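You operate a simulated robot arm through the tools that you are given. There is no shell and no other tool.

Carry out the task below with a simulated robot arm. There is one attempt and no reset: what you move stays moved.

TASK
Vent the tester, take the teal capsule out and fit the red stopper.
Fine: capsule to the cart's free corner; brass lever locked on the stopper; then red switch off. Where these are worked on the way, their far stop is far enough and under half their travel is too little: brass lever.

The check looks at the end state, three seconds after you hand in, the way a careful person would. Anything else that was tipped, shoved, dropped, spilled or broken makes it a failure. A push-on lid holds only when it is set on centred and level and pressed home; a screw cap is set on level and turned clockwise until tight.

THE ROBOT
A 7-joint arm with a two-finger parallel gripper on a trunk, on a base that drives. Base frame: it is fixed to the floor where the robot stands at the start and does not move with it; the origin is under the middle of the robot, x ahead of it, y to its left, z up. Units: cm, rad, N and s.
With the tool pointing down near the work surface it reaches from about 22 to 44 cm from the robot's upright axis, wherever it stands. Its first joint turns from -2.897 to 2.897 rad. Places, roughly: blue tester button [60, -20, 120]; brass lever [70, -10, 120]; free corner of the red cart [90, 10, 100]; green tester button [40, -20, 120]; orange tester button [70, -20, 120]; orange valve handle [70, -30, 110]; red switch [40, 0, 120]; trim knob [50, 0, 120]; white tester button [50, -20, 120]; yellow tester button [50, -20, 120]. Payload 3.43 kg.
Tool frame: the origin (TCP) lies between the finger pads and is the grasp point; the fingertips stand 3 cm ahead of it; z points along the fingers, y is the line along which they close. Largest opening 9.4 cm; finger width 2.8, thickness 1; the body of the gripper, 5 by 9.6 cm, starts 5.5 cm behind the TCP.
Orientation is that of the tool frame in the base frame, as a unit quaternion [x, y, z, w]. With the fingers straight down and closing along the base's y, the tool's x points along the base's -x, its y along +y and its z along -z.

THE INTERFACE
- The arm moves only by the tool step_arm. Its argument "targets" is one flat list of numbers, 7 for each row, row after row: the gripper command, from -1 (shut) to 1 (fully open), values between in proportion, then the shift along the tool's x, y, z in cm, then the turn, a rotation vector about the tool's x, y, z in rad. In form: [fingers, x, y, z, wx, wy, wz, fingers, x, y, z, wx, wy, wz, ...]. A call has 1 to 20 rows; each row is the pose to reach, as a shift and turn from the pose commanded when the call began, along the tool's axes at that moment. Rows are played at 5 a second. More than 5 cm and 0.15 rad between two rows, or a gripper value outside its range, and nothing of the call is played. Where a pose cannot be reached the arm comes as near as it can. A force on the tool above 90 N (or 10 N above the force at the start of the call, whichever is more), or a blocked arm, ends the call early, and 0.2 s more pass. The fingers move at their own pace (about 10.8 cm/s each) and stop on an object; they squeeze with about 41 N. The grip force told is the motor's: it shows also when the fingers shut on nothing. Time passes only in rows, and 0.2 s behind the last, so rows that repeat a pose let the fingers close. The reply holds the time, the measured pose of the TCP, the force on the tool along the base axes, the opening and the grip force, in the units named above and with some noise, with the torque about the TCP (base axes, N m) and any sound that the robot's microphone picked up.
- Cameras (640 x 400 px; columns grow to the right, rows downward): "scene" is now at [45.15, -0.96, 158.92]; the picture's right is [0.00, -0.45, 0.89], its down [-0.87, 0.44, 0.22] and it looks along [-0.49, -0.78, -0.39] (base axes); focal length 214 px, centre (320, 200). "wrist" rides on the gripper at [7.6, 1.4, -10.3] in the tool frame; the picture's right is [-0.18, 0.98, 0.00], its down [-0.75, -0.14, -0.64] and it looks along [-0.63, -0.12, 0.77] (tool axes); focal length 243 px, centre (320, 200). There is no depth. A picture from a camera that has moved, and an enlarged one, comes with that camera's place and axes in the base frame and with its lens. The place of the scene camera against the robot may be out by one fixed shift of up to 2.5 cm in any direction.
- camera(camera): a new picture of that camera. It takes no simulated time.
- slide_trunk(by): slides the trunk up (or, below 0, down) by that many cm; the arm and the scene camera ride with it, the base frame stays. It gives what a move gives, with no picture.
- steer(legs): drives the robot by 1 to 6 legs, each [ahead, left, turn to the left] in cm, cm and rad, along the robot's own axes; the way and the turn of a leg run together, so that a leg with both is an arc; at most 150 cm and 3.142 rad a leg. The arm and the cameras ride along, it lands a little off, and it stops where it bumps. It gives what a move gives.
- head_to(pan, tilt): turns the head with the scene camera to pan (to the left, within 1.396 rad either way) and tilt (down, from -0.506 to 1.204), counted from straight ahead of the robot. It gives what a move gives.
- inspect(camera, box): a new picture of the part [left, top, right, bottom] of that camera's present view, enlarged. It takes no simulated time.
- close_job(): hands the job in; it is judged then, once.

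Places have to be worked out from the pictures, the camera data and where the tool is seen. Open the gripper and draw the arm clear of the work before you hand the job in, unless the task says otherwise.

The tools are called as a command line: name --argument value ..., lists and objects as JSON in quotes. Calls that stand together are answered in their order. step_arm: Moves the arm, as the interface text tells. Its arguments: {"type":"object","properties":{"targets":{"type":"array","items":{"type":"number"}}},"required":["targets"]} The other tools are called the same way: slide_trunk (by) slides the trunk up or down; steer (legs) drives the base; head_to (pan, tilt) turns the head that bears the scene camera; camera (camera) takes a picture; inspect (camera, box) takes an enlarged picture of a part of a camera's view; close_job () hands the job in.

At the start:

```text
t: 0.0
ee_pos: [39.45, 5.81, 148.99]
tcp_rot: [0.001, 1.0, 0.0, 0.0]
ft_force: [-1.0, -0.3, 0.3]
moment: [0.02, 0.01, 0.01]
gripper_width: 9.39
grasp_force: 0.1
trunk travel left (down, up): [-52.5, 6.5]
robot x, y, heading: [0.04, 0.12, 0.001]
head pan, tilt: [-1.101, 0.513]
```

scene: 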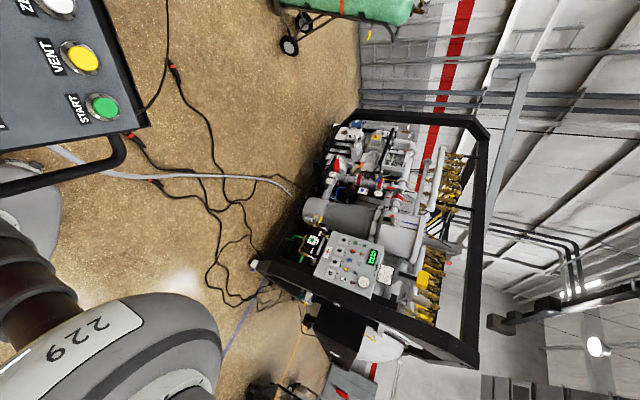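
wrist: 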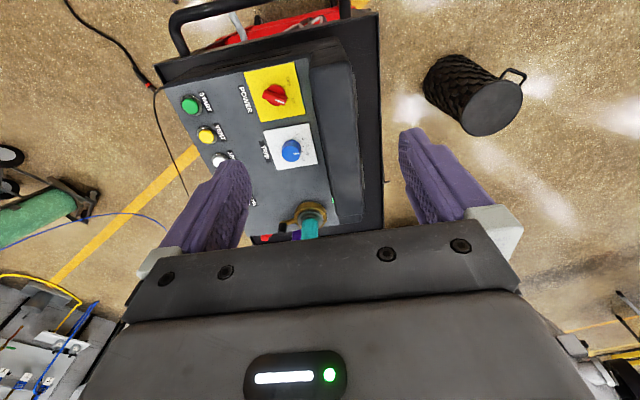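

The scene camera looks off to the right; the wrist view shows the tester panel with buttons, a red switch and a blue knob. I turn the head towards the tester to see it.

head_to --pan -0.2 --tilt 0.7

camera --camera "scene"

camera --camera "wrist"

```text
t: 1.2
ee_pos: [39.47, 5.88, 149.11]
tcp_rot: [0.001, 1.0, 0.0, 0.001]
ft_force: [-0.5, 0.0, 0.0]
moment: [0.0, 0.0, 0.0]
gripper_width: 9.38
grasp_force: 0.2
trunk travel left (down, up): [-52.5, 6.5]
robot x, y, heading: [0.1, -0.14, -0.0]
head pan, tilt: [-0.201, 0.7]
```

```text
taken
camera scene: at [43.5, 5.44, 154.7], right [0.0, -0.98, 0.2], down [-0.77, 0.13, 0.63], along [-0.64, -0.15, -0.75], focal length 214 px, centre (320, 200)
```

scene: 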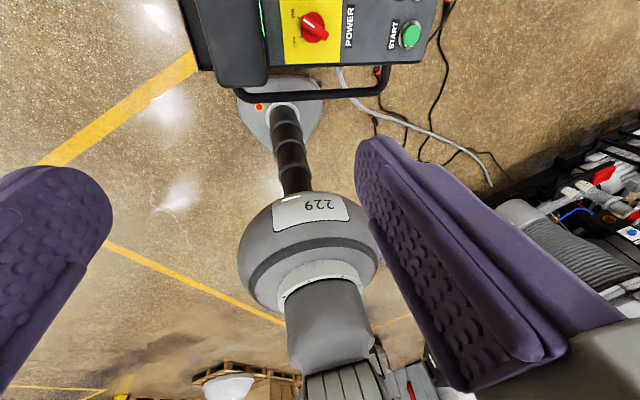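

```text
taken
camera wrist: at [31.86, 7.27, 159.29], right [0.18, 0.98, 0.0], down [0.75, -0.14, 0.64], along [0.63, -0.12, -0.77], focal length 243 px, centre (320, 200)
```

wrist: 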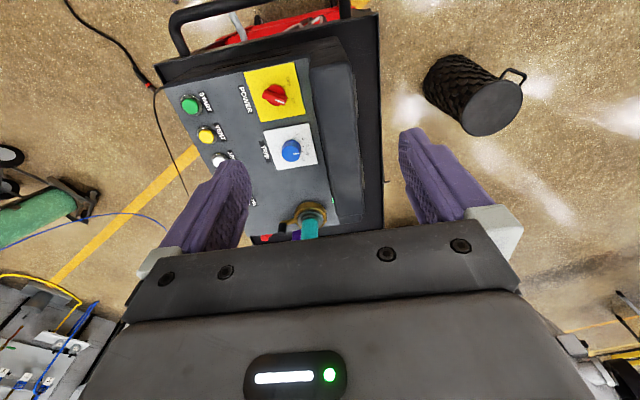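

The head's view is pitched well down, seeing back toward the robot. I tilt it the other way to look ahead.

head_to --pan 0 --tilt -0.4

camera --camera "scene"

```text
t: 2.5
ee_pos: [39.41, 5.91, 149.16]
tcp_rot: [0.0, 1.0, 0.0, 0.0]
ft_force: [0.2, 0.5, 1.1]
moment: [-0.01, -0.04, 0.01]
gripper_width: 9.41
grasp_force: 0.1
trunk travel left (down, up): [-52.5, 6.5]
robot x, y, heading: [-0.19, 0.06, 0.003]
head pan, tilt: [0.0, -0.4]
```

```text
taken
camera scene: at [53.19, 7.14, 155.7], right [0.0, -1.0, 0.0], down [-0.92, 0.0, -0.39], along [0.39, 0.0, -0.92], focal length 214 px, centre (320, 200)
```

scene: 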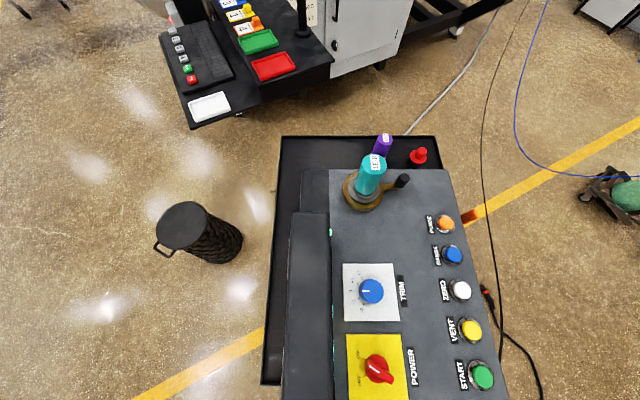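

Now the tester is in view: teal capsule in the brass ring with a lever, purple object and red stopper behind on the tray. I enlarge.

inspect --camera "scene" --box '[260, 120, 480, 260]'

inspect --camera "scene" --box '[260, 250, 520, 400]'

inspect --camera "scene" --box '[150, 0, 350, 140]'

inspect --camera "wrist" --box '[140, 20, 400, 250]'

```text
2.86 times, centred on (370, 190) of scene
camera zoom: at [53.19, 7.14, 155.7], right [0.0, -1.0, 0.0], down [-0.92, 0.0, -0.39], along [0.39, 0.0, -0.92], focal length 613 px, centre (177, 229)
```

zoom: 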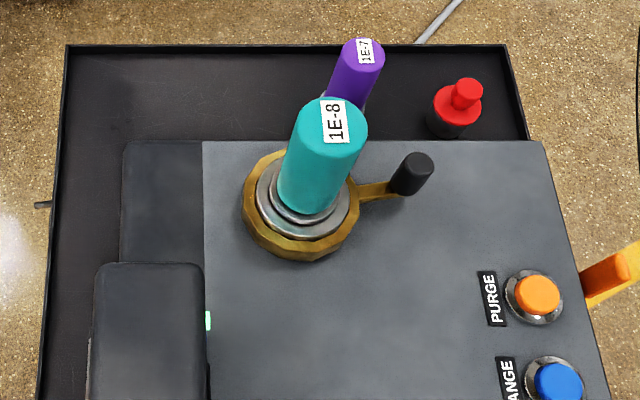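

```text
2.46 times, centred on (390, 325) of scene
camera zoom: at [53.19, 7.14, 155.7], right [0.0, -1.0, 0.0], down [-0.92, 0.0, -0.39], along [0.39, 0.0, -0.92], focal length 528 px, centre (148, -108)
```

zoom: 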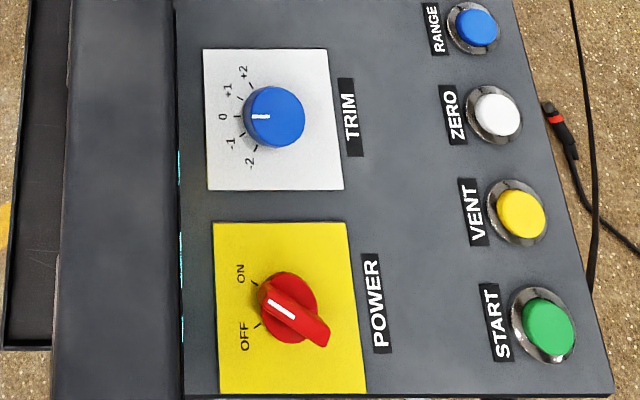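

```text
2.86 times, centred on (250, 70) of scene
camera zoom: at [53.19, 7.14, 155.7], right [0.0, -1.0, 0.0], down [-0.92, 0.0, -0.39], along [0.39, 0.0, -0.92], focal length 613 px, centre (520, 571)
```

zoom: 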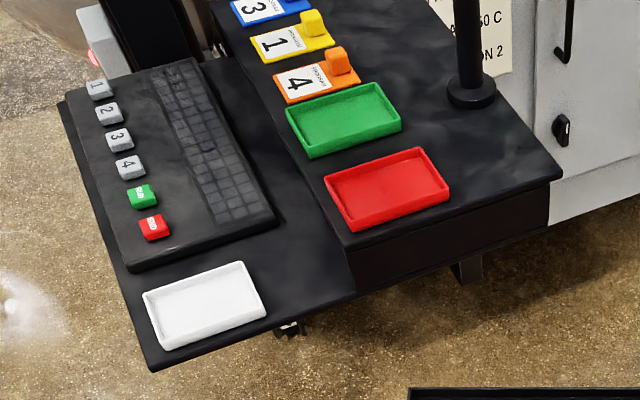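

```text
1.74 times, centred on (270, 135) of wrist
camera zoom: at [31.86, 7.27, 159.29], right [0.18, 0.98, 0.0], down [0.75, -0.14, 0.64], along [0.63, -0.12, -0.77], focal length 422 px, centre (407, 313)
```

zoom: 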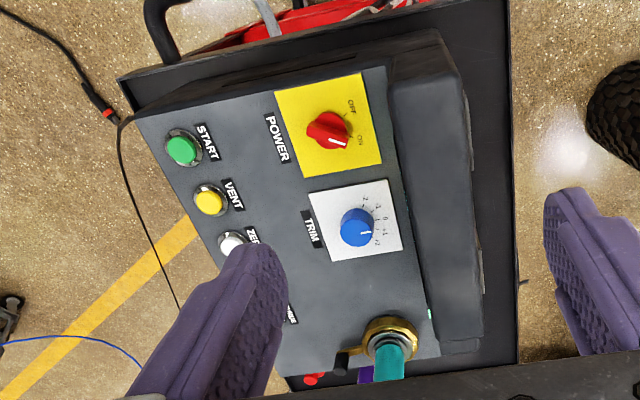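

The positions so far: ring about (71.7, -2.7), VENT (47.5, -17.3), switch (42.8, -2.4), red stopper about (88.7, -21.7). I now survey to each side before driving.

head_to --pan 1.2 --tilt -0.3

camera --camera "scene"

head_to --pan -1.2 --tilt -0.3

camera --camera "scene"

head_to --pan 0 --tilt 0.5

camera --camera "scene"

```text
t: 3.9
ee_pos: [39.46, 5.85, 149.1]
tcp_rot: [0.0, 1.0, 0.0, 0.0]
ft_force: [0.3, -1.0, -0.6]
moment: [0.03, 0.03, 0.02]
gripper_width: 9.4
grasp_force: 0.2
trunk travel left (down, up): [-52.5, 6.5]
robot x, y, heading: [-0.23, 0.25, 0.003]
head pan, tilt: [1.201, -0.3]
```

```text
taken
camera scene: at [52.44, 14.46, 160.17], right [0.0, -0.36, -0.93], down [-0.96, 0.28, -0.11], along [0.3, 0.89, -0.35], focal length 214 px, centre (320, 200)
```

scene: 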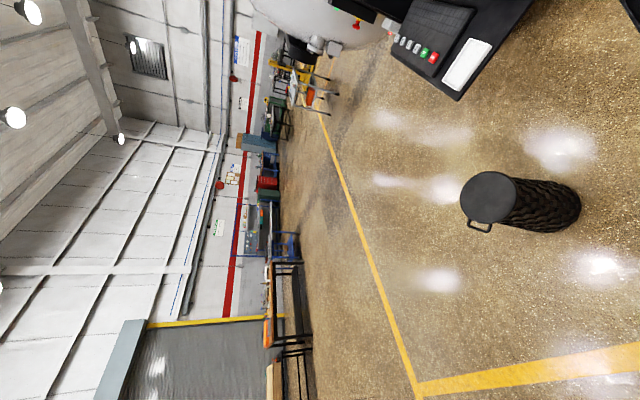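

```text
t: 6.1
ee_pos: [39.48, 5.88, 149.13]
tcp_rot: [0.0, 1.0, -0.001, 0.0]
ft_force: [0.1, 0.4, 0.7]
moment: [0.01, 0.0, -0.04]
gripper_width: 9.39
grasp_force: 0.0
trunk travel left (down, up): [-52.5, 6.5]
robot x, y, heading: [-0.37, -0.18, -0.003]
head pan, tilt: [-1.201, -0.3]
```

```text
taken
camera scene: at [52.44, -0.19, 160.17], right [0.0, -0.36, 0.93], down [-0.96, -0.28, -0.11], along [0.3, -0.89, -0.35], focal length 214 px, centre (320, 200)
```

scene: 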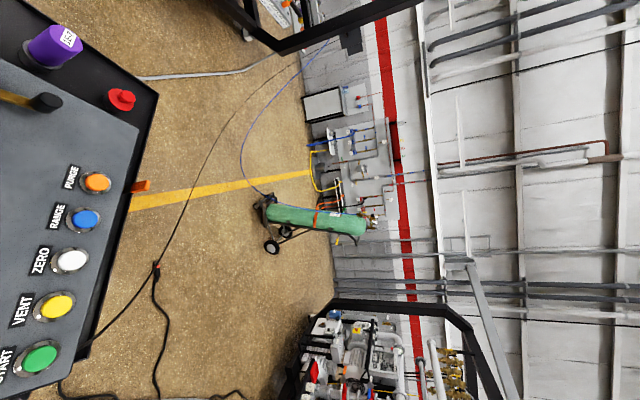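

```text
t: 7.5
ee_pos: [39.39, 5.83, 149.12]
tcp_rot: [0.0, 1.0, 0.0, -0.001]
ft_force: [0.5, -0.3, -0.5]
moment: [-0.01, -0.01, 0.01]
gripper_width: 9.39
grasp_force: 0.0
trunk travel left (down, up): [-52.5, 6.5]
robot x, y, heading: [0.13, -0.1, -0.001]
head pan, tilt: [0.0, 0.499]
```

```text
taken
camera scene: at [45.28, 7.13, 153.92], right [0.0, -1.0, 0.0], down [-0.88, 0.0, 0.48], along [-0.48, 0.0, -0.88], focal length 214 px, centre (320, 200)
```

scene: 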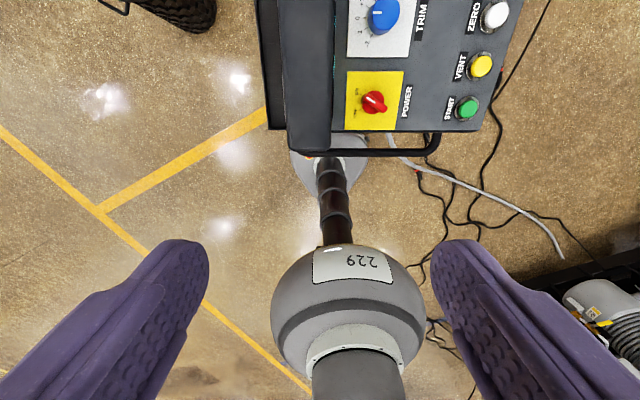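

Nothing obstructs behind the robot in view. I back off to see the cart's front, underside and any labels before touching anything.

steer --legs '[[-70, 0, 0]]'

head_to --pan 0 --tilt -0.506

camera --camera "scene"

camera --camera "wrist"

```text
t: 11.4
ee_pos: [-31.72, 5.91, 149.16]
tcp_rot: [-0.008, 1.0, 0.0, 0.0]
ft_force: [0.3, -0.2, -0.1]
moment: [0.01, 0.04, 0.03]
gripper_width: 9.4
grasp_force: 0.1
trunk travel left (down, up): [-52.5, 6.5]
robot x, y, heading: [-70.94, -0.5, 0.019]
head pan, tilt: [0.0, 0.499]
```

```text
t: 12.7
ee_pos: [-31.68, 5.93, 149.0]
tcp_rot: [-0.007, 1.0, 0.0, 0.0]
ft_force: [-0.5, 1.0, -0.8]
moment: [-0.01, 0.0, 0.01]
gripper_width: 9.4
grasp_force: 0.0
trunk travel left (down, up): [-52.5, 6.5]
robot x, y, heading: [-70.8, -0.75, 0.022]
head pan, tilt: [0.0, -0.499]
```

```text
taken
camera scene: at [-17.17, 7.45, 156.31], right [0.02, -1.0, 0.0], down [-0.88, -0.01, -0.48], along [0.48, 0.01, -0.88], focal length 214 px, centre (320, 200)
```

scene: 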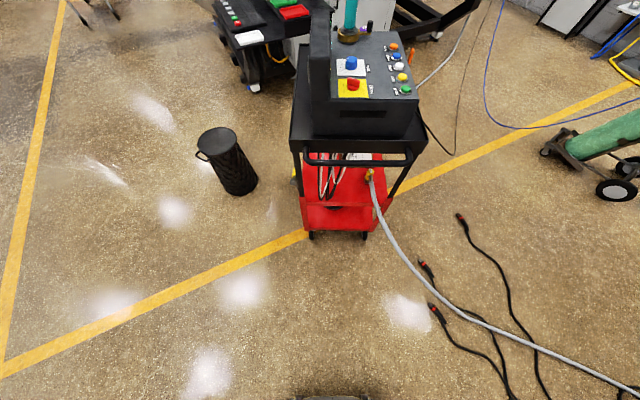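

```text
taken
camera wrist: at [-39.23, 7.21, 159.29], right [0.17, 0.99, 0.0], down [0.76, -0.13, 0.64], along [0.63, -0.11, -0.77], focal length 243 px, centre (320, 200)
```

wrist: 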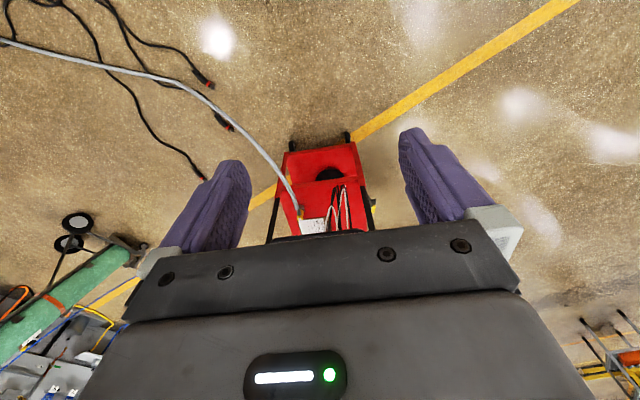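

The cart has a red box body down to the floor; a dark slab (perhaps a display) stands at the tester's left. I enlarge to check.

inspect --camera "scene" --box '[270, 0, 450, 110]'

inspect --camera "scene" --box '[270, 110, 450, 250]'

```text
3.56 times, centred on (360, 55) of scene
camera zoom: at [-17.17, 7.45, 156.31], right [0.02, -1.0, 0.0], down [-0.88, -0.01, -0.48], along [0.48, 0.01, -0.88], focal length 763 px, centre (178, 716)
```

zoom: 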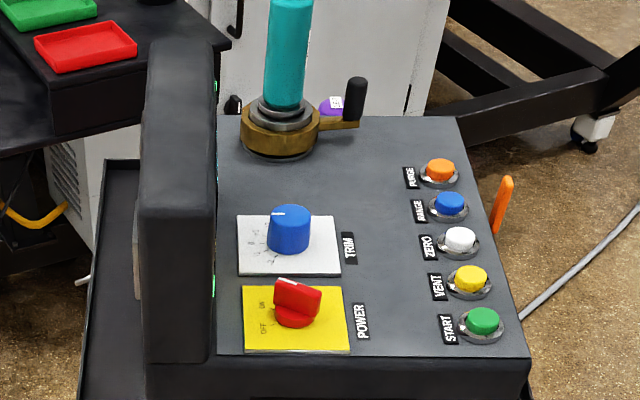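

```text
2.86 times, centred on (360, 180) of scene
camera zoom: at [-17.17, 7.45, 156.31], right [0.02, -1.0, 0.0], down [-0.88, -0.01, -0.48], along [0.48, 0.01, -0.88], focal length 613 px, centre (206, 257)
```

zoom: 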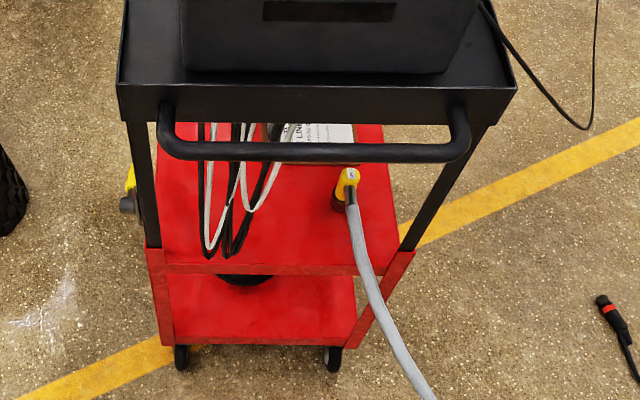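

A display slab stands on the tester's left facing right. I drive to the right side of the cart (clear of it) to read the display and see the orange valve.

steer --legs '[[0, -80, -0.02], [85, 0, 0]]'

head_to --pan 1.1 --tilt 0.0

camera --camera "scene"

```text
t: 21.2
ee_pos: [53.98, -78.06, 149.23]
tcp_rot: [0.008, 1.0, 0.0, 0.0]
ft_force: [-0.1, -0.3, -0.6]
moment: [0.03, 0.05, 0.05]
gripper_width: 9.39
grasp_force: 0.1
trunk travel left (down, up): [-52.5, 6.5]
robot x, y, heading: [14.38, -83.12, -0.018]
head pan, tilt: [0.0, -0.499]
```

```text
t: 22.5
ee_pos: [53.96, -77.99, 149.12]
tcp_rot: [0.008, 1.0, 0.0, 0.001]
ft_force: [-0.4, -0.5, 0.0]
moment: [-0.03, -0.01, -0.02]
gripper_width: 9.4
grasp_force: 0.1
trunk travel left (down, up): [-52.5, 6.5]
robot x, y, heading: [14.14, -83.44, -0.017]
head pan, tilt: [1.1, 0.0]
```

```text
taken
camera scene: at [64.46, -69.0, 158.93], right [-0.01, -0.45, -0.89], down [-1.0, 0.02, 0.0], along [0.01, 0.89, -0.45], focal length 214 px, centre (320, 200)
```

scene: 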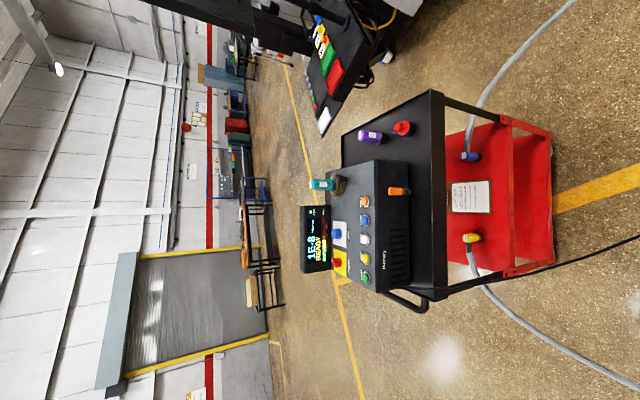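

The display and a sheet on the cart's lower shelf are visible; I enlarge both.

inspect --camera "scene" --box '[296, 200, 340, 275]'

inspect --camera "scene" --box '[440, 170, 500, 225]'

inspect --camera "scene" --box '[290, 80, 450, 310]'

```text
5.33 times, centred on (318, 238) of scene
camera zoom: at [64.46, -69.0, 158.93], right [-0.01, -0.45, -0.89], down [-1.0, 0.02, 0.0], along [0.01, 0.89, -0.45], focal length 1144 px, centre (331, 0)
```

zoom: 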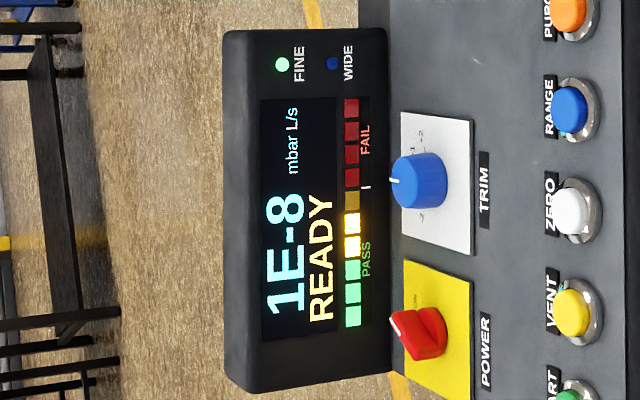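

```text
7.27 times, centred on (470, 198) of scene
camera zoom: at [64.46, -69.0, 158.93], right [-0.01, -0.45, -0.89], down [-1.0, 0.02, 0.0], along [0.01, 0.89, -0.45], focal length 1560 px, centre (-771, 218)
```

zoom: 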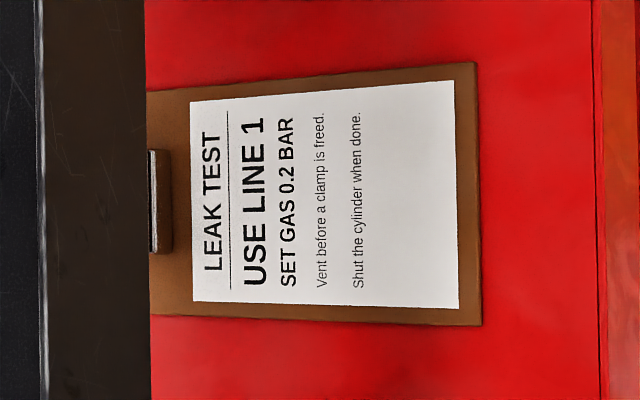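

```text
1.74 times, centred on (370, 195) of scene
camera zoom: at [64.46, -69.0, 158.93], right [-0.01, -0.45, -0.89], down [-1.0, 0.02, 0.0], along [0.01, 0.89, -0.45], focal length 373 px, centre (233, 209)
```

zoom: 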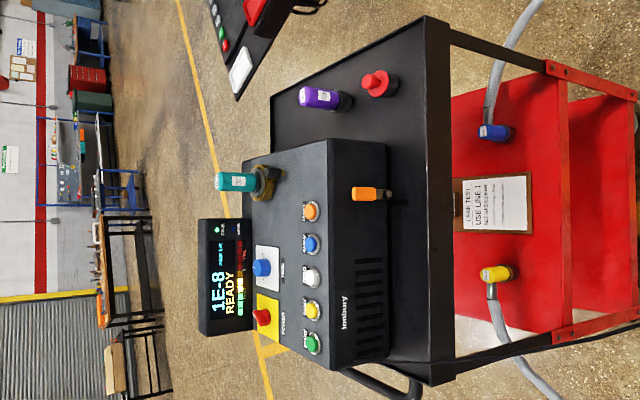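

The sheet says vent before freeing a clamp and display reads READY 1E-8. I look back at my own base to know its size.

head_to --pan 0 --tilt 0.5

camera --camera "scene"

head_to --pan 0.6 --tilt 0.1

camera --camera "scene"

```text
t: 23.8
ee_pos: [53.94, -78.1, 149.02]
tcp_rot: [0.008, 1.0, 0.0, 0.0]
ft_force: [-0.3, -0.4, 0.3]
moment: [0.02, -0.02, 0.04]
gripper_width: 9.4
grasp_force: 0.0
trunk travel left (down, up): [-52.5, 6.5]
robot x, y, heading: [14.29, -83.31, -0.013]
head pan, tilt: [0.0, 0.499]
```

```text
taken
camera scene: at [59.72, -76.93, 153.92], right [-0.02, -1.0, 0.0], down [-0.88, 0.01, 0.48], along [-0.48, 0.01, -0.88], focal length 214 px, centre (320, 200)
```

scene: 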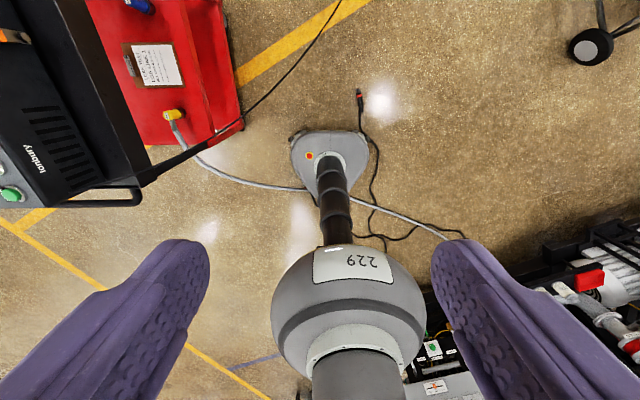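

```text
t: 24.8
ee_pos: [53.91, -78.18, 149.06]
tcp_rot: [0.009, 1.0, 0.0, 0.001]
ft_force: [0.1, 0.2, 0.4]
moment: [-0.03, -0.01, 0.01]
gripper_width: 9.41
grasp_force: 0.1
trunk travel left (down, up): [-52.5, 6.5]
robot x, y, heading: [14.24, -83.27, -0.019]
head pan, tilt: [0.6, 0.099]
```

```text
taken
camera scene: at [63.5, -71.81, 155.42], right [-0.01, -0.83, -0.56], down [-1.0, -0.04, 0.08], along [-0.09, 0.56, -0.82], focal length 214 px, centre (320, 200)
```

scene: 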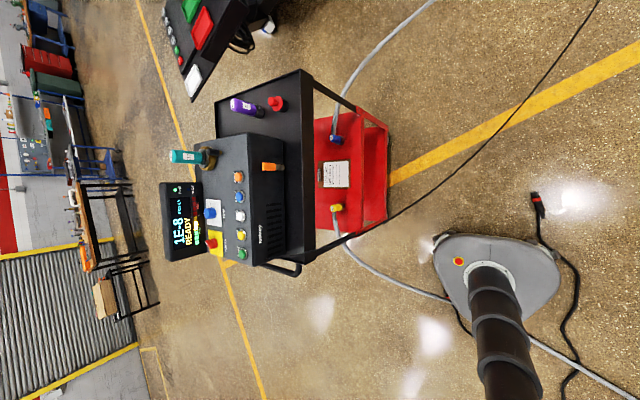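

The base is a rounded triangle with its flat front about 17–20 cm ahead of the axis, so I can approach the cart front-on. I drive to the right side, facing the cart, stopping a bit short.

steer --legs '[[40, 0, 0.018], [0, 0, 1.571], [26, 0, 0]]'

head_to --pan 0 --tilt 0.4

camera --camera "scene"

camera --camera "wrist"

```text
t: 32.6
ee_pos: [48.29, -18.04, 149.06]
tcp_rot: [0.709, -0.705, 0.001, 0.0]
ft_force: [-0.3, 0.4, 0.6]
moment: [-0.05, 0.02, -0.02]
gripper_width: 9.4
grasp_force: 0.0
trunk travel left (down, up): [-52.5, 6.5]
robot x, y, heading: [53.92, -57.42, 1.574]
head pan, tilt: [0.6, 0.099]
```

```text
t: 33.6
ee_pos: [48.08, -18.06, 149.17]
tcp_rot: [0.71, -0.705, 0.0, 0.001]
ft_force: [0.0, -0.3, 1.3]
moment: [0.02, 0.01, -0.03]
gripper_width: 9.39
grasp_force: 0.0
trunk travel left (down, up): [-52.5, 6.5]
robot x, y, heading: [54.18, -57.05, 1.573]
head pan, tilt: [0.0, 0.4]
```

```text
taken
camera scene: at [47.57, -9.57, 153.75], right [1.0, 0.01, 0.0], down [0.01, -0.92, 0.39], along [0.0, -0.39, -0.92], focal length 214 px, centre (320, 200)
```

scene: 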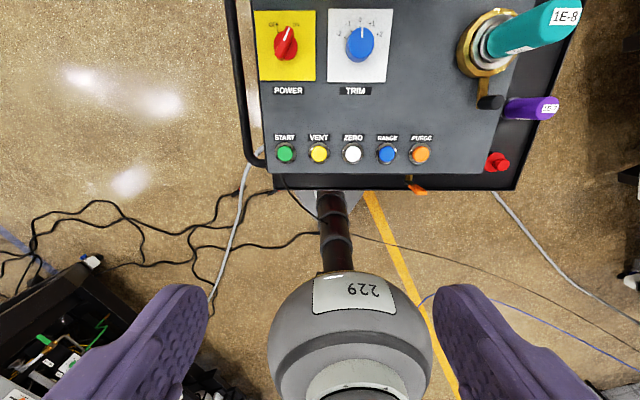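

```text
taken
camera wrist: at [46.83, -25.79, 159.28], right [-0.98, 0.18, 0.0], down [0.14, 0.75, 0.64], along [0.11, 0.63, -0.77], focal length 243 px, centre (320, 200)
```

wrist: 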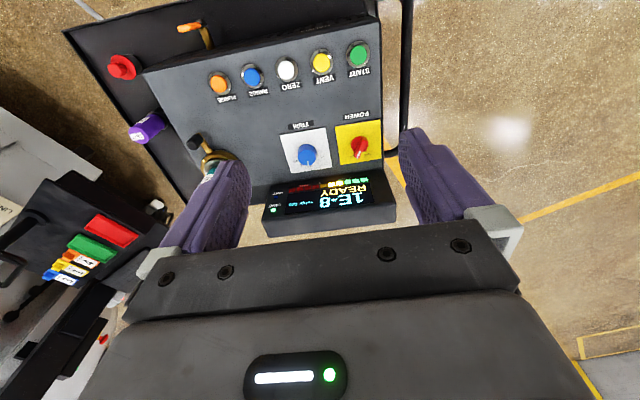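

The wrist triangulation puts the VENT button top at about (47.8, -17.9, 116). I close the fingers and descend above it.

step_arm --targets '[-1, 0, 0.2, 4, 0, 0, 0, -1, -0.1, 0.3, 8, 0, 0, 0, -1, -0.1, 0.35, 12, 0, 0, 0, -1, -0.1, 0.35, 16, 0, 0, 0, -1, -0.1, 0.35, 20, 0, 0, 0, -1, -0.1, 0.35, 25, 0, 0, 0]'

camera --camera "wrist"

camera --camera "scene"

```text
t: 35.0
ee_pos: [48.0, -17.95, 124.12]
tcp_rot: [0.709, -0.705, 0.0, 0.0]
ft_force: [0.1, 0.3, -0.1]
moment: [0.01, 0.02, 0.01]
gripper_width: 0.01
grasp_force: 32.9
trunk travel left (down, up): [-52.5, 6.5]
robot x, y, heading: [54.49, -57.88, 1.578]
head pan, tilt: [0.0, 0.4]
```

```text
taken
camera wrist: at [46.69, -25.54, 134.28], right [-0.98, 0.18, 0.0], down [0.14, 0.75, 0.64], along [0.12, 0.63, -0.77], focal length 243 px, centre (320, 200)
```

wrist: 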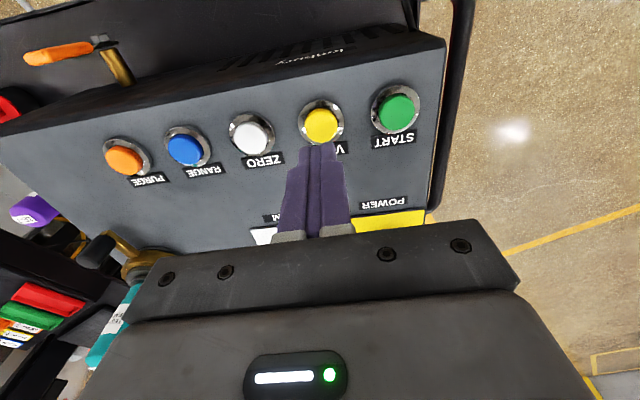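

```text
taken
camera scene: at [47.45, -9.33, 128.74], right [1.0, 0.01, 0.0], down [0.0, -0.92, 0.39], along [0.0, -0.39, -0.92], focal length 214 px, centre (320, 200)
```

scene: 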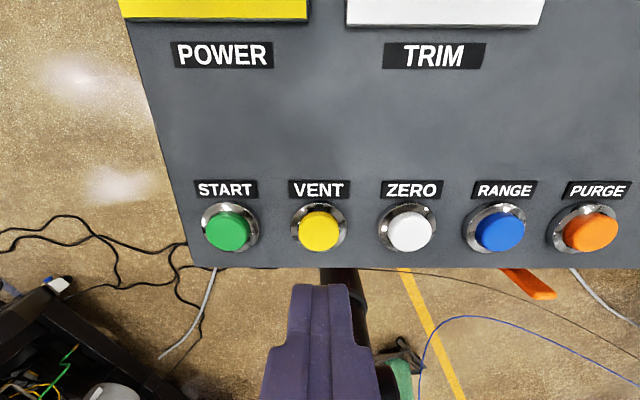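

The closed fingertips stand right over VENT (about 5 cm above). I press down gently and come back up.

step_arm --targets '[-1, 0, 0, 2, 0, 0, 0, -1, 0, 0, 4, 0, 0, 0, -1, 0, 0, 4.6, 0, 0, 0, -1, 0, 0, 5.2, 0, 0, 0, -1, 0, 0, 5.6, 0, 0, 0]'

camera --camera "wrist"

```text
t: 36.2
ee_pos: [47.85, -18.0, 118.72]
tcp_rot: [0.709, -0.705, 0.0, -0.001]
ft_force: [0.6, -1.0, 23.8]
moment: [-0.01, -0.06, -0.05]
gripper_width: 0.0
grasp_force: 33.1
trunk travel left (down, up): [-52.5, 6.5]
robot x, y, heading: [54.51, -57.54, 1.576]
head pan, tilt: [0.0, 0.4]
heard: click
```

```text
taken
camera wrist: at [46.48, -25.73, 128.79], right [-0.98, 0.18, 0.0], down [0.14, 0.75, 0.64], along [0.11, 0.63, -0.76], focal length 243 px, centre (320, 200)
```

wrist: 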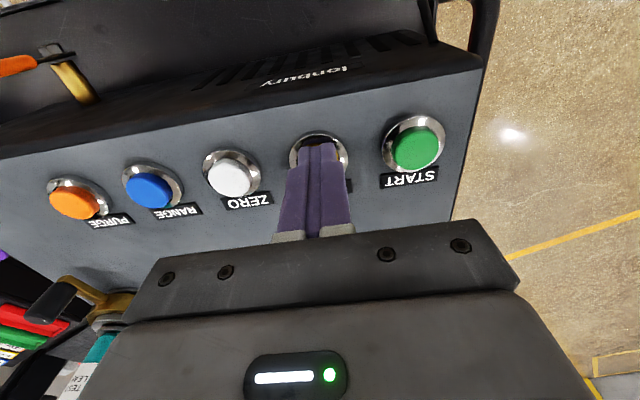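

A click with 24 N: VENT is pressed. I raise the arm and read the display.

step_arm --targets '[-1, 0, 0, -4, 0, 0, 0, -1, 0, 0, -8, 0, 0, 0, -1, 0, 0, -12, 0, 0, 0, -1, 0, 0, -17, 0, 0, 0, -1, 0, 0, -22, 0, 0, 0, -1, 0, 0, -27, 0, 0, 0, -1, 0, 0, -31, 0, 0, 0]'

inspect --camera "wrist" --box '[60, 0, 420, 240]'

inspect --camera "wrist" --box '[250, 165, 400, 240]'

```text
t: 37.8
ee_pos: [47.87, -18.38, 149.5]
tcp_rot: [0.709, -0.705, 0.0, 0.0]
ft_force: [-0.1, 0.0, 0.6]
moment: [-0.02, 0.02, -0.01]
gripper_width: 0.01
grasp_force: 33.0
trunk travel left (down, up): [-52.5, 6.5]
robot x, y, heading: [54.81, -57.24, 1.573]
head pan, tilt: [0.0, 0.4]
```

```text
1.67 times, centred on (240, 120) of wrist
camera zoom: at [46.55, -25.99, 159.71], right [-0.98, 0.18, 0.0], down [0.14, 0.75, 0.64], along [0.11, 0.63, -0.77], focal length 404 px, centre (453, 333)
```

zoom: 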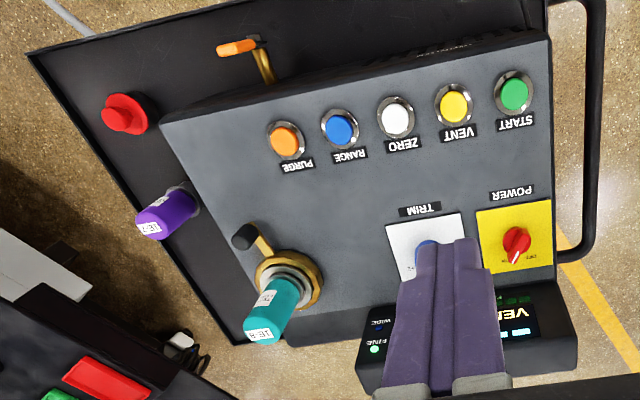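

```text
4.27 times, centred on (325, 202) of wrist
camera zoom: at [46.55, -25.99, 159.71], right [-0.98, 0.18, 0.0], down [0.14, 0.75, 0.64], along [0.11, 0.63, -0.77], focal length 1035 px, centre (299, 189)
```

zoom: 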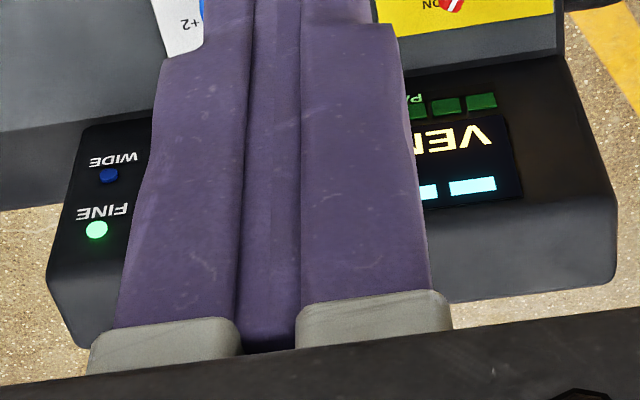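

The display shows "VEN..." — vented. Next I examine the brass ring and lever for markings of the opening direction.

inspect --camera "wrist" --box '[170, 120, 260, 220]'

head_to --pan -0.5 --tilt 0.1

camera --camera "scene"

```text
4.00 times, centred on (215, 170) of wrist
camera zoom: at [46.55, -25.99, 159.71], right [-0.98, 0.18, 0.0], down [0.14, 0.75, 0.64], along [0.11, 0.63, -0.77], focal length 970 px, centre (740, 320)
```

zoom: 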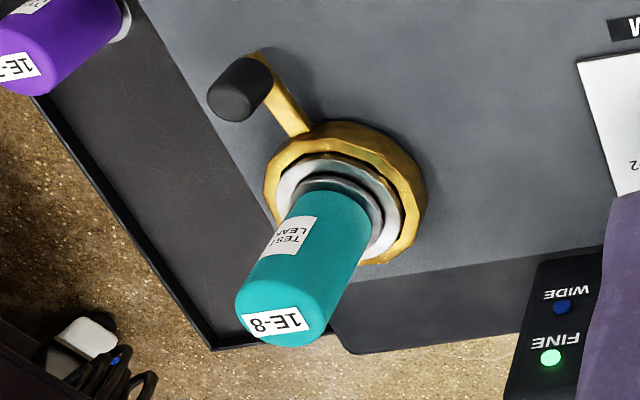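

```text
t: 38.8
ee_pos: [47.92, -18.26, 149.44]
tcp_rot: [0.709, -0.705, 0.0, 0.0]
ft_force: [-0.1, -0.5, -0.9]
moment: [0.02, -0.03, 0.0]
gripper_width: 0.04
grasp_force: 32.8
trunk travel left (down, up): [-52.5, 6.5]
robot x, y, heading: [54.16, -57.4, 1.577]
head pan, tilt: [-0.499, 0.099]
```

```text
taken
camera scene: at [51.65, -6.89, 155.25], right [0.88, 0.01, 0.48], down [-0.04, -1.0, 0.09], along [0.48, -0.1, -0.87], focal length 214 px, centre (320, 200)
```

scene: 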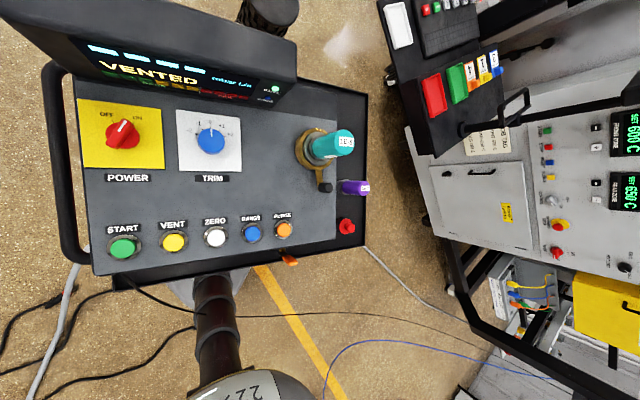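

The display reads VENTED. I now test the actual outward reach at this safe height, as the capsule is just beyond the nominal reach from this side.

step_arm --targets '[-1, -3, 0, 0, 0, 0, 0, -1, -6, 0, 0, 0, 0, 0, -1, -9, 0, 0, 0, 0, 0, -1, -12, 0, 0, 0, 0, 0, -1, -15, 0, 0, 0, 0, 0, -1, -15, 0, 0, 0, 0, 0]'

step_arm --targets '[-1, 0, 0, 3, 0, 0, 0, -1, 0, 0, 6, 0, 0, 0, -1, 0, 0, 6, 0, 0, 0]'

```text
t: 40.2
ee_pos: [47.77, -3.15, 149.56]
tcp_rot: [0.709, -0.705, 0.0, 0.0]
ft_force: [0.3, 0.4, 0.3]
moment: [0.02, 0.01, -0.03]
gripper_width: 0.0
grasp_force: 33.5
trunk travel left (down, up): [-52.5, 6.5]
robot x, y, heading: [54.23, -57.48, 1.577]
head pan, tilt: [-0.499, 0.099]
```

```text
t: 41.0
ee_pos: [47.78, -3.14, 143.35]
tcp_rot: [0.709, -0.706, 0.0, 0.0]
ft_force: [0.2, 0.8, 0.1]
moment: [0.0, -0.03, 0.05]
gripper_width: 0.0
grasp_force: 32.8
trunk travel left (down, up): [-52.5, 6.5]
robot x, y, heading: [54.54, -57.6, 1.574]
head pan, tilt: [-0.499, 0.099]
```

The arm reached 54 cm out at this height, so lowering the trunk rather than the arm gives more reach. I test how far it can go at this level.

step_arm --targets '[-1, -1, 0, -4, 0, 0, 0, -1, -4, 0, -6, 0, 0, 0, -1, -7, 0, -6, 0, 0, 0, -1, -10, 0, -6, 0, 0, 0, -1, -13, 0, -6, 0, 0, 0, -1, -16, 0, -6, 0, 0, 0, -1, -16, 0, -6, 0, 0, 0]'

```text
t: 42.6
ee_pos: [47.67, 12.72, 149.39]
tcp_rot: [0.709, -0.705, 0.0, 0.0]
ft_force: [-0.6, -0.6, 0.8]
moment: [0.06, 0.02, 0.01]
gripper_width: 0.0
grasp_force: 32.5
trunk travel left (down, up): [-52.5, 6.5]
robot x, y, heading: [54.17, -57.57, 1.577]
head pan, tilt: [-0.499, 0.099]
```

It reaches 70 cm out at this level, so with the trunk lowered everything is reachable from one stance on the right. I retract and raise the arm, then shift the robot toward +x.

step_arm --targets '[-1, 4, 0, -2, 0, 0, 0, -1, 8, 0, -4, 0, 0, 0, -1, 12, 0, -7, 0, 0, 0, -1, 16, 0, -10, 0, 0, 0, -1, 20, 0, -13, 0, 0, 0, -1, 24, 0, -16, 0, 0, 0, -1, 27, 0, -20, 0, 0, 0, -1, 27, 0, -20, 0, 0, 0]'

steer --legs '[[0, -20, 0]]'

slide_trunk --by -20

```text
t: 44.4
ee_pos: [47.46, -13.79, 169.51]
tcp_rot: [0.709, -0.705, 0.0, 0.001]
ft_force: [-1.0, -0.1, 0.5]
moment: [-0.03, 0.0, 0.02]
gripper_width: 0.0
grasp_force: 32.7
trunk travel left (down, up): [-52.5, 6.5]
robot x, y, heading: [54.46, -57.34, 1.576]
head pan, tilt: [-0.499, 0.099]
```

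```text
t: 46.0
ee_pos: [67.51, -13.92, 169.42]
tcp_rot: [0.711, -0.704, -0.001, 0.001]
ft_force: [0.4, -0.2, 0.3]
moment: [-0.01, 0.07, -0.02]
gripper_width: 0.0
grasp_force: 33.4
trunk travel left (down, up): [-52.5, 6.5]
robot x, y, heading: [74.67, -57.76, 1.579]
head pan, tilt: [-0.499, 0.099]
```

```text
t: 48.1
ee_pos: [67.39, -13.65, 149.5]
tcp_rot: [0.711, -0.703, 0.0, 0.001]
ft_force: [0.4, -0.7, -0.3]
moment: [0.0, 0.02, -0.02]
gripper_width: 0.0
grasp_force: 33.3
trunk travel left (down, up): [-32.5, 26.5]
robot x, y, heading: [74.42, -57.32, 1.579]
head pan, tilt: [-0.499, 0.099]
```

Good. I raise the arm and lower the trunk a little more, then photograph from here.

step_arm --targets '[-1, 0, 0, -4, 0, 0, 0, -1, 0, 0, -8, 0, 0, 0, -1, 0, 0, -12, 0, 0, 0, -1, 0, 0, -12, 0, 0, 0]'

slide_trunk --by -14

camera --camera "scene"

camera --camera "wrist"

```text
t: 49.1
ee_pos: [67.14, -13.93, 161.42]
tcp_rot: [0.711, -0.704, 0.0, 0.0]
ft_force: [-0.1, -0.1, 0.5]
moment: [0.02, 0.0, -0.02]
gripper_width: 0.0
grasp_force: 33.1
trunk travel left (down, up): [-32.5, 26.5]
robot x, y, heading: [73.91, -57.26, 1.586]
head pan, tilt: [-0.499, 0.099]
```

```text
t: 50.8
ee_pos: [67.15, -13.91, 147.36]
tcp_rot: [0.711, -0.703, -0.001, 0.001]
ft_force: [-0.5, -1.0, -0.4]
moment: [-0.02, 0.02, -0.01]
gripper_width: 0.0
grasp_force: 32.8
trunk travel left (down, up): [-18.5, 40.5]
robot x, y, heading: [74.53, -57.44, 1.583]
head pan, tilt: [-0.499, 0.099]
```

```text
taken
camera scene: at [70.88, -2.48, 153.21], right [0.88, 0.01, 0.48], down [-0.04, -1.0, 0.09], along [0.48, -0.09, -0.87], focal length 214 px, centre (320, 200)
```

scene: 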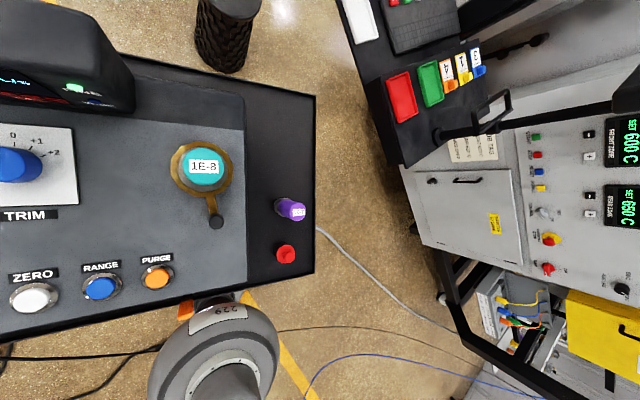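

```text
taken
camera wrist: at [65.83, -21.55, 157.55], right [-0.98, 0.17, 0.0], down [0.13, 0.76, 0.64], along [0.11, 0.63, -0.77], focal length 243 px, centre (320, 200)
```

wrist: 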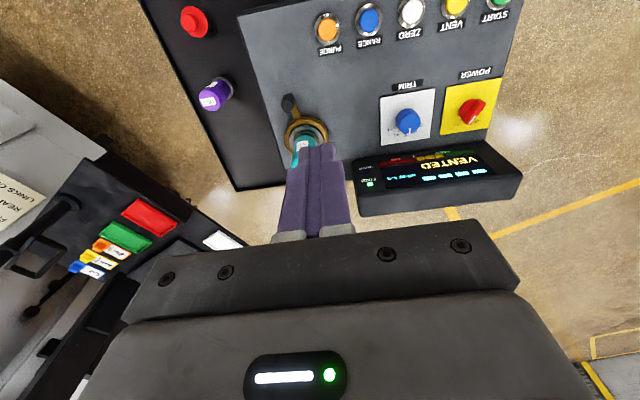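

The display shows VENTED. The lever knob is at about (72.9, -10.0), z 116–120. I swing the head aside (keeping it high), open the fingers partly and move above the knob.

head_to --pan -1.3 --tilt 0

step_arm --targets '[0.1, -1.5, -2, 1, 0, 0, 0, 0.1, -3, -4, 4, 0, 0, 0, 0.1, -3.84, -5.8, 8, 0, 0, 0, 0.1, -3.84, -5.84, 12.4, 0, 0, 0]'

camera --camera "wrist"

camera --camera "scene"

```text
t: 51.9
ee_pos: [67.12, -13.87, 147.38]
tcp_rot: [0.711, -0.703, 0.0, 0.001]
ft_force: [0.2, -0.3, 0.2]
moment: [0.0, -0.03, -0.02]
gripper_width: 0.03
grasp_force: 33.1
trunk travel left (down, up): [-18.5, 40.5]
robot x, y, heading: [74.32, -57.66, 1.581]
head pan, tilt: [-1.3, 0.0]
```

```text
t: 52.9
ee_pos: [73.03, -9.99, 135.01]
tcp_rot: [0.71, -0.704, 0.0, 0.0]
ft_force: [-1.6, 0.2, 0.0]
moment: [0.04, 0.01, 0.02]
gripper_width: 5.18
grasp_force: 0.1
trunk travel left (down, up): [-18.5, 40.5]
robot x, y, heading: [74.55, -57.26, 1.577]
head pan, tilt: [-1.3, 0.0]
```

```text
taken
camera wrist: at [71.76, -17.69, 145.24], right [-0.98, 0.17, 0.0], down [0.13, 0.76, 0.64], along [0.11, 0.63, -0.77], focal length 243 px, centre (320, 200)
```

wrist: 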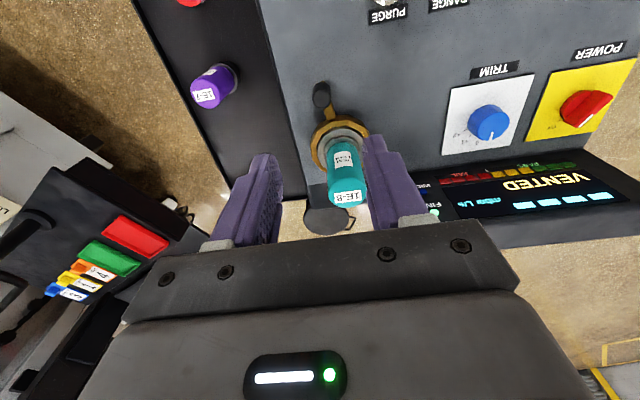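

```text
taken
camera scene: at [81.06, 2.33, 146.56], right [0.27, 0.0, 0.96], down [0.01, -1.0, 0.0], along [0.96, 0.01, -0.27], focal length 214 px, centre (320, 200)
```

scene: 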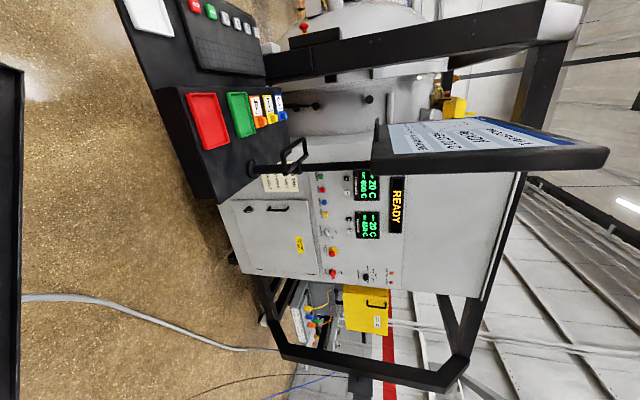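

The knob lies right below at about (73.0, -10.1). I descend to TCP z ≈ 119.3 and close on it.

step_arm --targets '[0.1, 0, 0, 4, 0, 0, 0, 0.1, 0, 0, 8, 0, 0, 0, 0.1, 0, 0, 12, 0, 0, 0, 0.1, 0, 0, 14, 0, 0, 0, 0.1, 0, 0, 15.5, 0, 0, 0]'

camera --camera "wrist"

```text
t: 54.1
ee_pos: [73.01, -9.97, 119.43]
tcp_rot: [0.711, -0.703, 0.0, 0.0]
ft_force: [0.0, 0.3, -0.1]
moment: [-0.03, 0.03, 0.0]
gripper_width: 5.16
grasp_force: 0.0
trunk travel left (down, up): [-18.5, 40.5]
robot x, y, heading: [74.62, -56.88, 1.577]
head pan, tilt: [-1.3, 0.0]
```

```text
taken
camera wrist: at [71.67, -17.64, 129.54], right [-0.98, 0.17, 0.0], down [0.13, 0.75, 0.64], along [0.11, 0.63, -0.77], focal length 243 px, centre (320, 200)
```

wrist: 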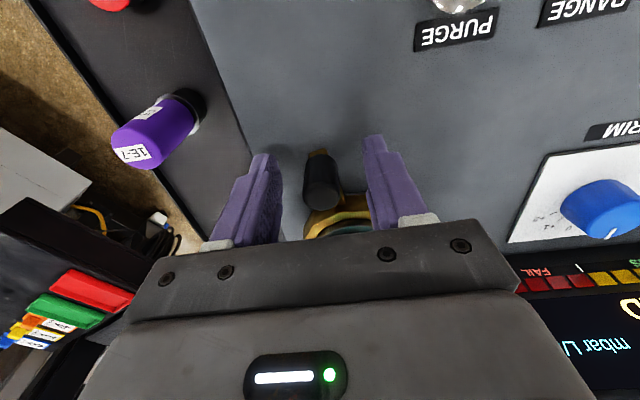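

The knob is between the fingers. I close on it.

step_arm --targets '[-0.4, 0, 0, 0, 0, 0, 0, -1, 0, 0, 0, 0, 0, 0, -1, 0, 0, 0, 0, 0, 0]'

inspect --camera "wrist" --box '[220, 110, 420, 240]'

```text
t: 54.9
ee_pos: [72.99, -9.97, 119.34]
tcp_rot: [0.71, -0.704, 0.0, 0.0]
ft_force: [1.2, 0.4, -0.2]
moment: [0.38, 0.26, -0.06]
gripper_width: 1.91
grasp_force: 40.8
trunk travel left (down, up): [-18.5, 40.5]
robot x, y, heading: [74.2, -57.24, 1.578]
head pan, tilt: [-1.3, 0.0]
```

```text
3.08 times, centred on (320, 175) of wrist
camera zoom: at [71.67, -17.62, 129.55], right [-0.98, 0.17, 0.0], down [0.13, 0.76, 0.64], along [0.11, 0.63, -0.77], focal length 746 px, centre (320, 277)
```

zoom: 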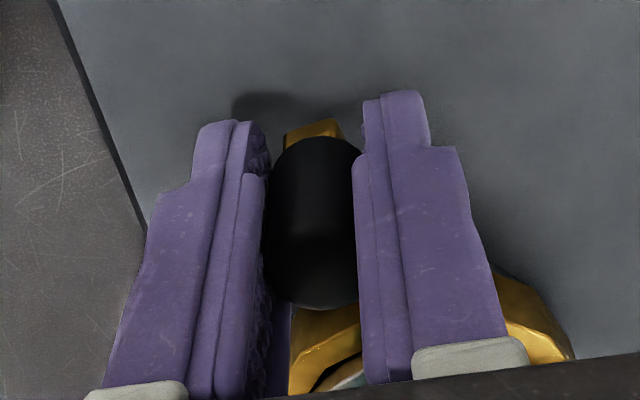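

Gripped (1.9 cm). I try a small counter-clockwise turn of the lever (towards +x) about the ring centre and read the force.

step_arm --targets '[-1, -0.08, -0.37, 0, 0, 0, -0.05, -1, -0.17, -0.74, 0, 0, 0, -0.1, -1, -0.17, -0.74, 0, 0, 0, -0.1]'

```text
t: 55.7
ee_pos: [73.7, -9.64, 119.36]
tcp_rot: [0.745, -0.668, 0.001, 0.001]
ft_force: [2.5, -2.2, 0.2]
moment: [0.61, -0.07, -0.18]
gripper_width: 1.9
grasp_force: 41.2
trunk travel left (down, up): [-18.5, 40.5]
robot x, y, heading: [74.57, -57.46, 1.584]
head pan, tilt: [-1.3, 0.0]
```

The lever moves freely counter-clockwise (force only 2.5 N). I continue along the arc to about 0.5 rad.

step_arm --targets '[-1, -0.166, -0.728, 0, 0, 0, -0.1, -1, -0.41, -1.444, 0, 0, 0, -0.2, -1, -0.723, -2.13, 0, 0, 0, -0.3, -1, -1.1, -2.778, 0, 0, 0, -0.4, -1, -1.1, -2.778, 0, 0, 0, -0.4]'

camera --camera "wrist"

```text
t: 56.9
ee_pos: [76.45, -8.39, 119.33]
tcp_rot: [0.863, -0.505, 0.001, 0.0]
ft_force: [4.1, -0.2, 0.8]
moment: [0.62, -0.2, -0.22]
gripper_width: 1.93
grasp_force: 40.7
trunk travel left (down, up): [-18.5, 40.5]
robot x, y, heading: [74.14, -57.17, 1.584]
head pan, tilt: [-1.3, 0.0]
```

```text
taken
camera wrist: at [78.91, -15.78, 129.55], right [-0.95, -0.32, 0.0], down [-0.25, 0.73, 0.64], along [-0.21, 0.61, -0.77], focal length 243 px, centre (320, 200)
```

wrist: 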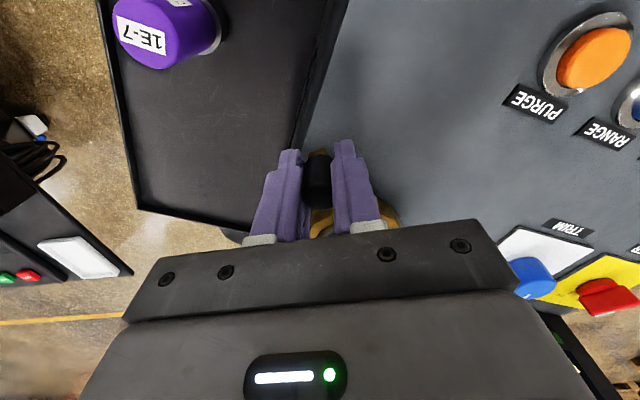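

The lever follows the grip. I continue the same arc step (another 0.4 rad).

step_arm --targets '[-1, -0.166, -0.728, 0, 0, 0, -0.1, -1, -0.41, -1.444, 0, 0, 0, -0.2, -1, -0.723, -2.13, 0, 0, 0, -0.3, -1, -1.1, -2.778, 0, 0, 0, -0.4, -1, -1.1, -2.778, 0, 0, 0, -0.4]'

camera --camera "wrist"

```text
t: 58.1
ee_pos: [78.32, -6.08, 119.37]
tcp_rot: [0.946, -0.324, 0.0, 0.0]
ft_force: [7.0, -0.6, 0.0]
moment: [-0.04, -0.75, -0.15]
gripper_width: 1.9
grasp_force: 40.8
trunk travel left (down, up): [-18.5, 40.5]
robot x, y, heading: [74.38, -57.41, 1.58]
head pan, tilt: [-1.3, 0.0]
```

```text
taken
camera wrist: at [83.49, -11.93, 129.55], right [-0.75, -0.66, 0.0], down [-0.51, 0.57, 0.64], along [-0.43, 0.48, -0.77], focal length 243 px, centre (320, 200)
```

wrist: 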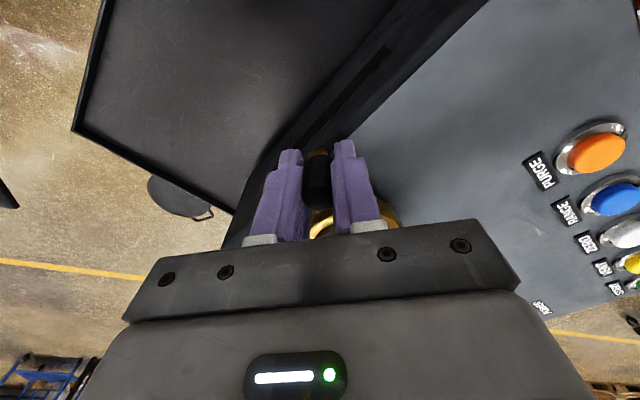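

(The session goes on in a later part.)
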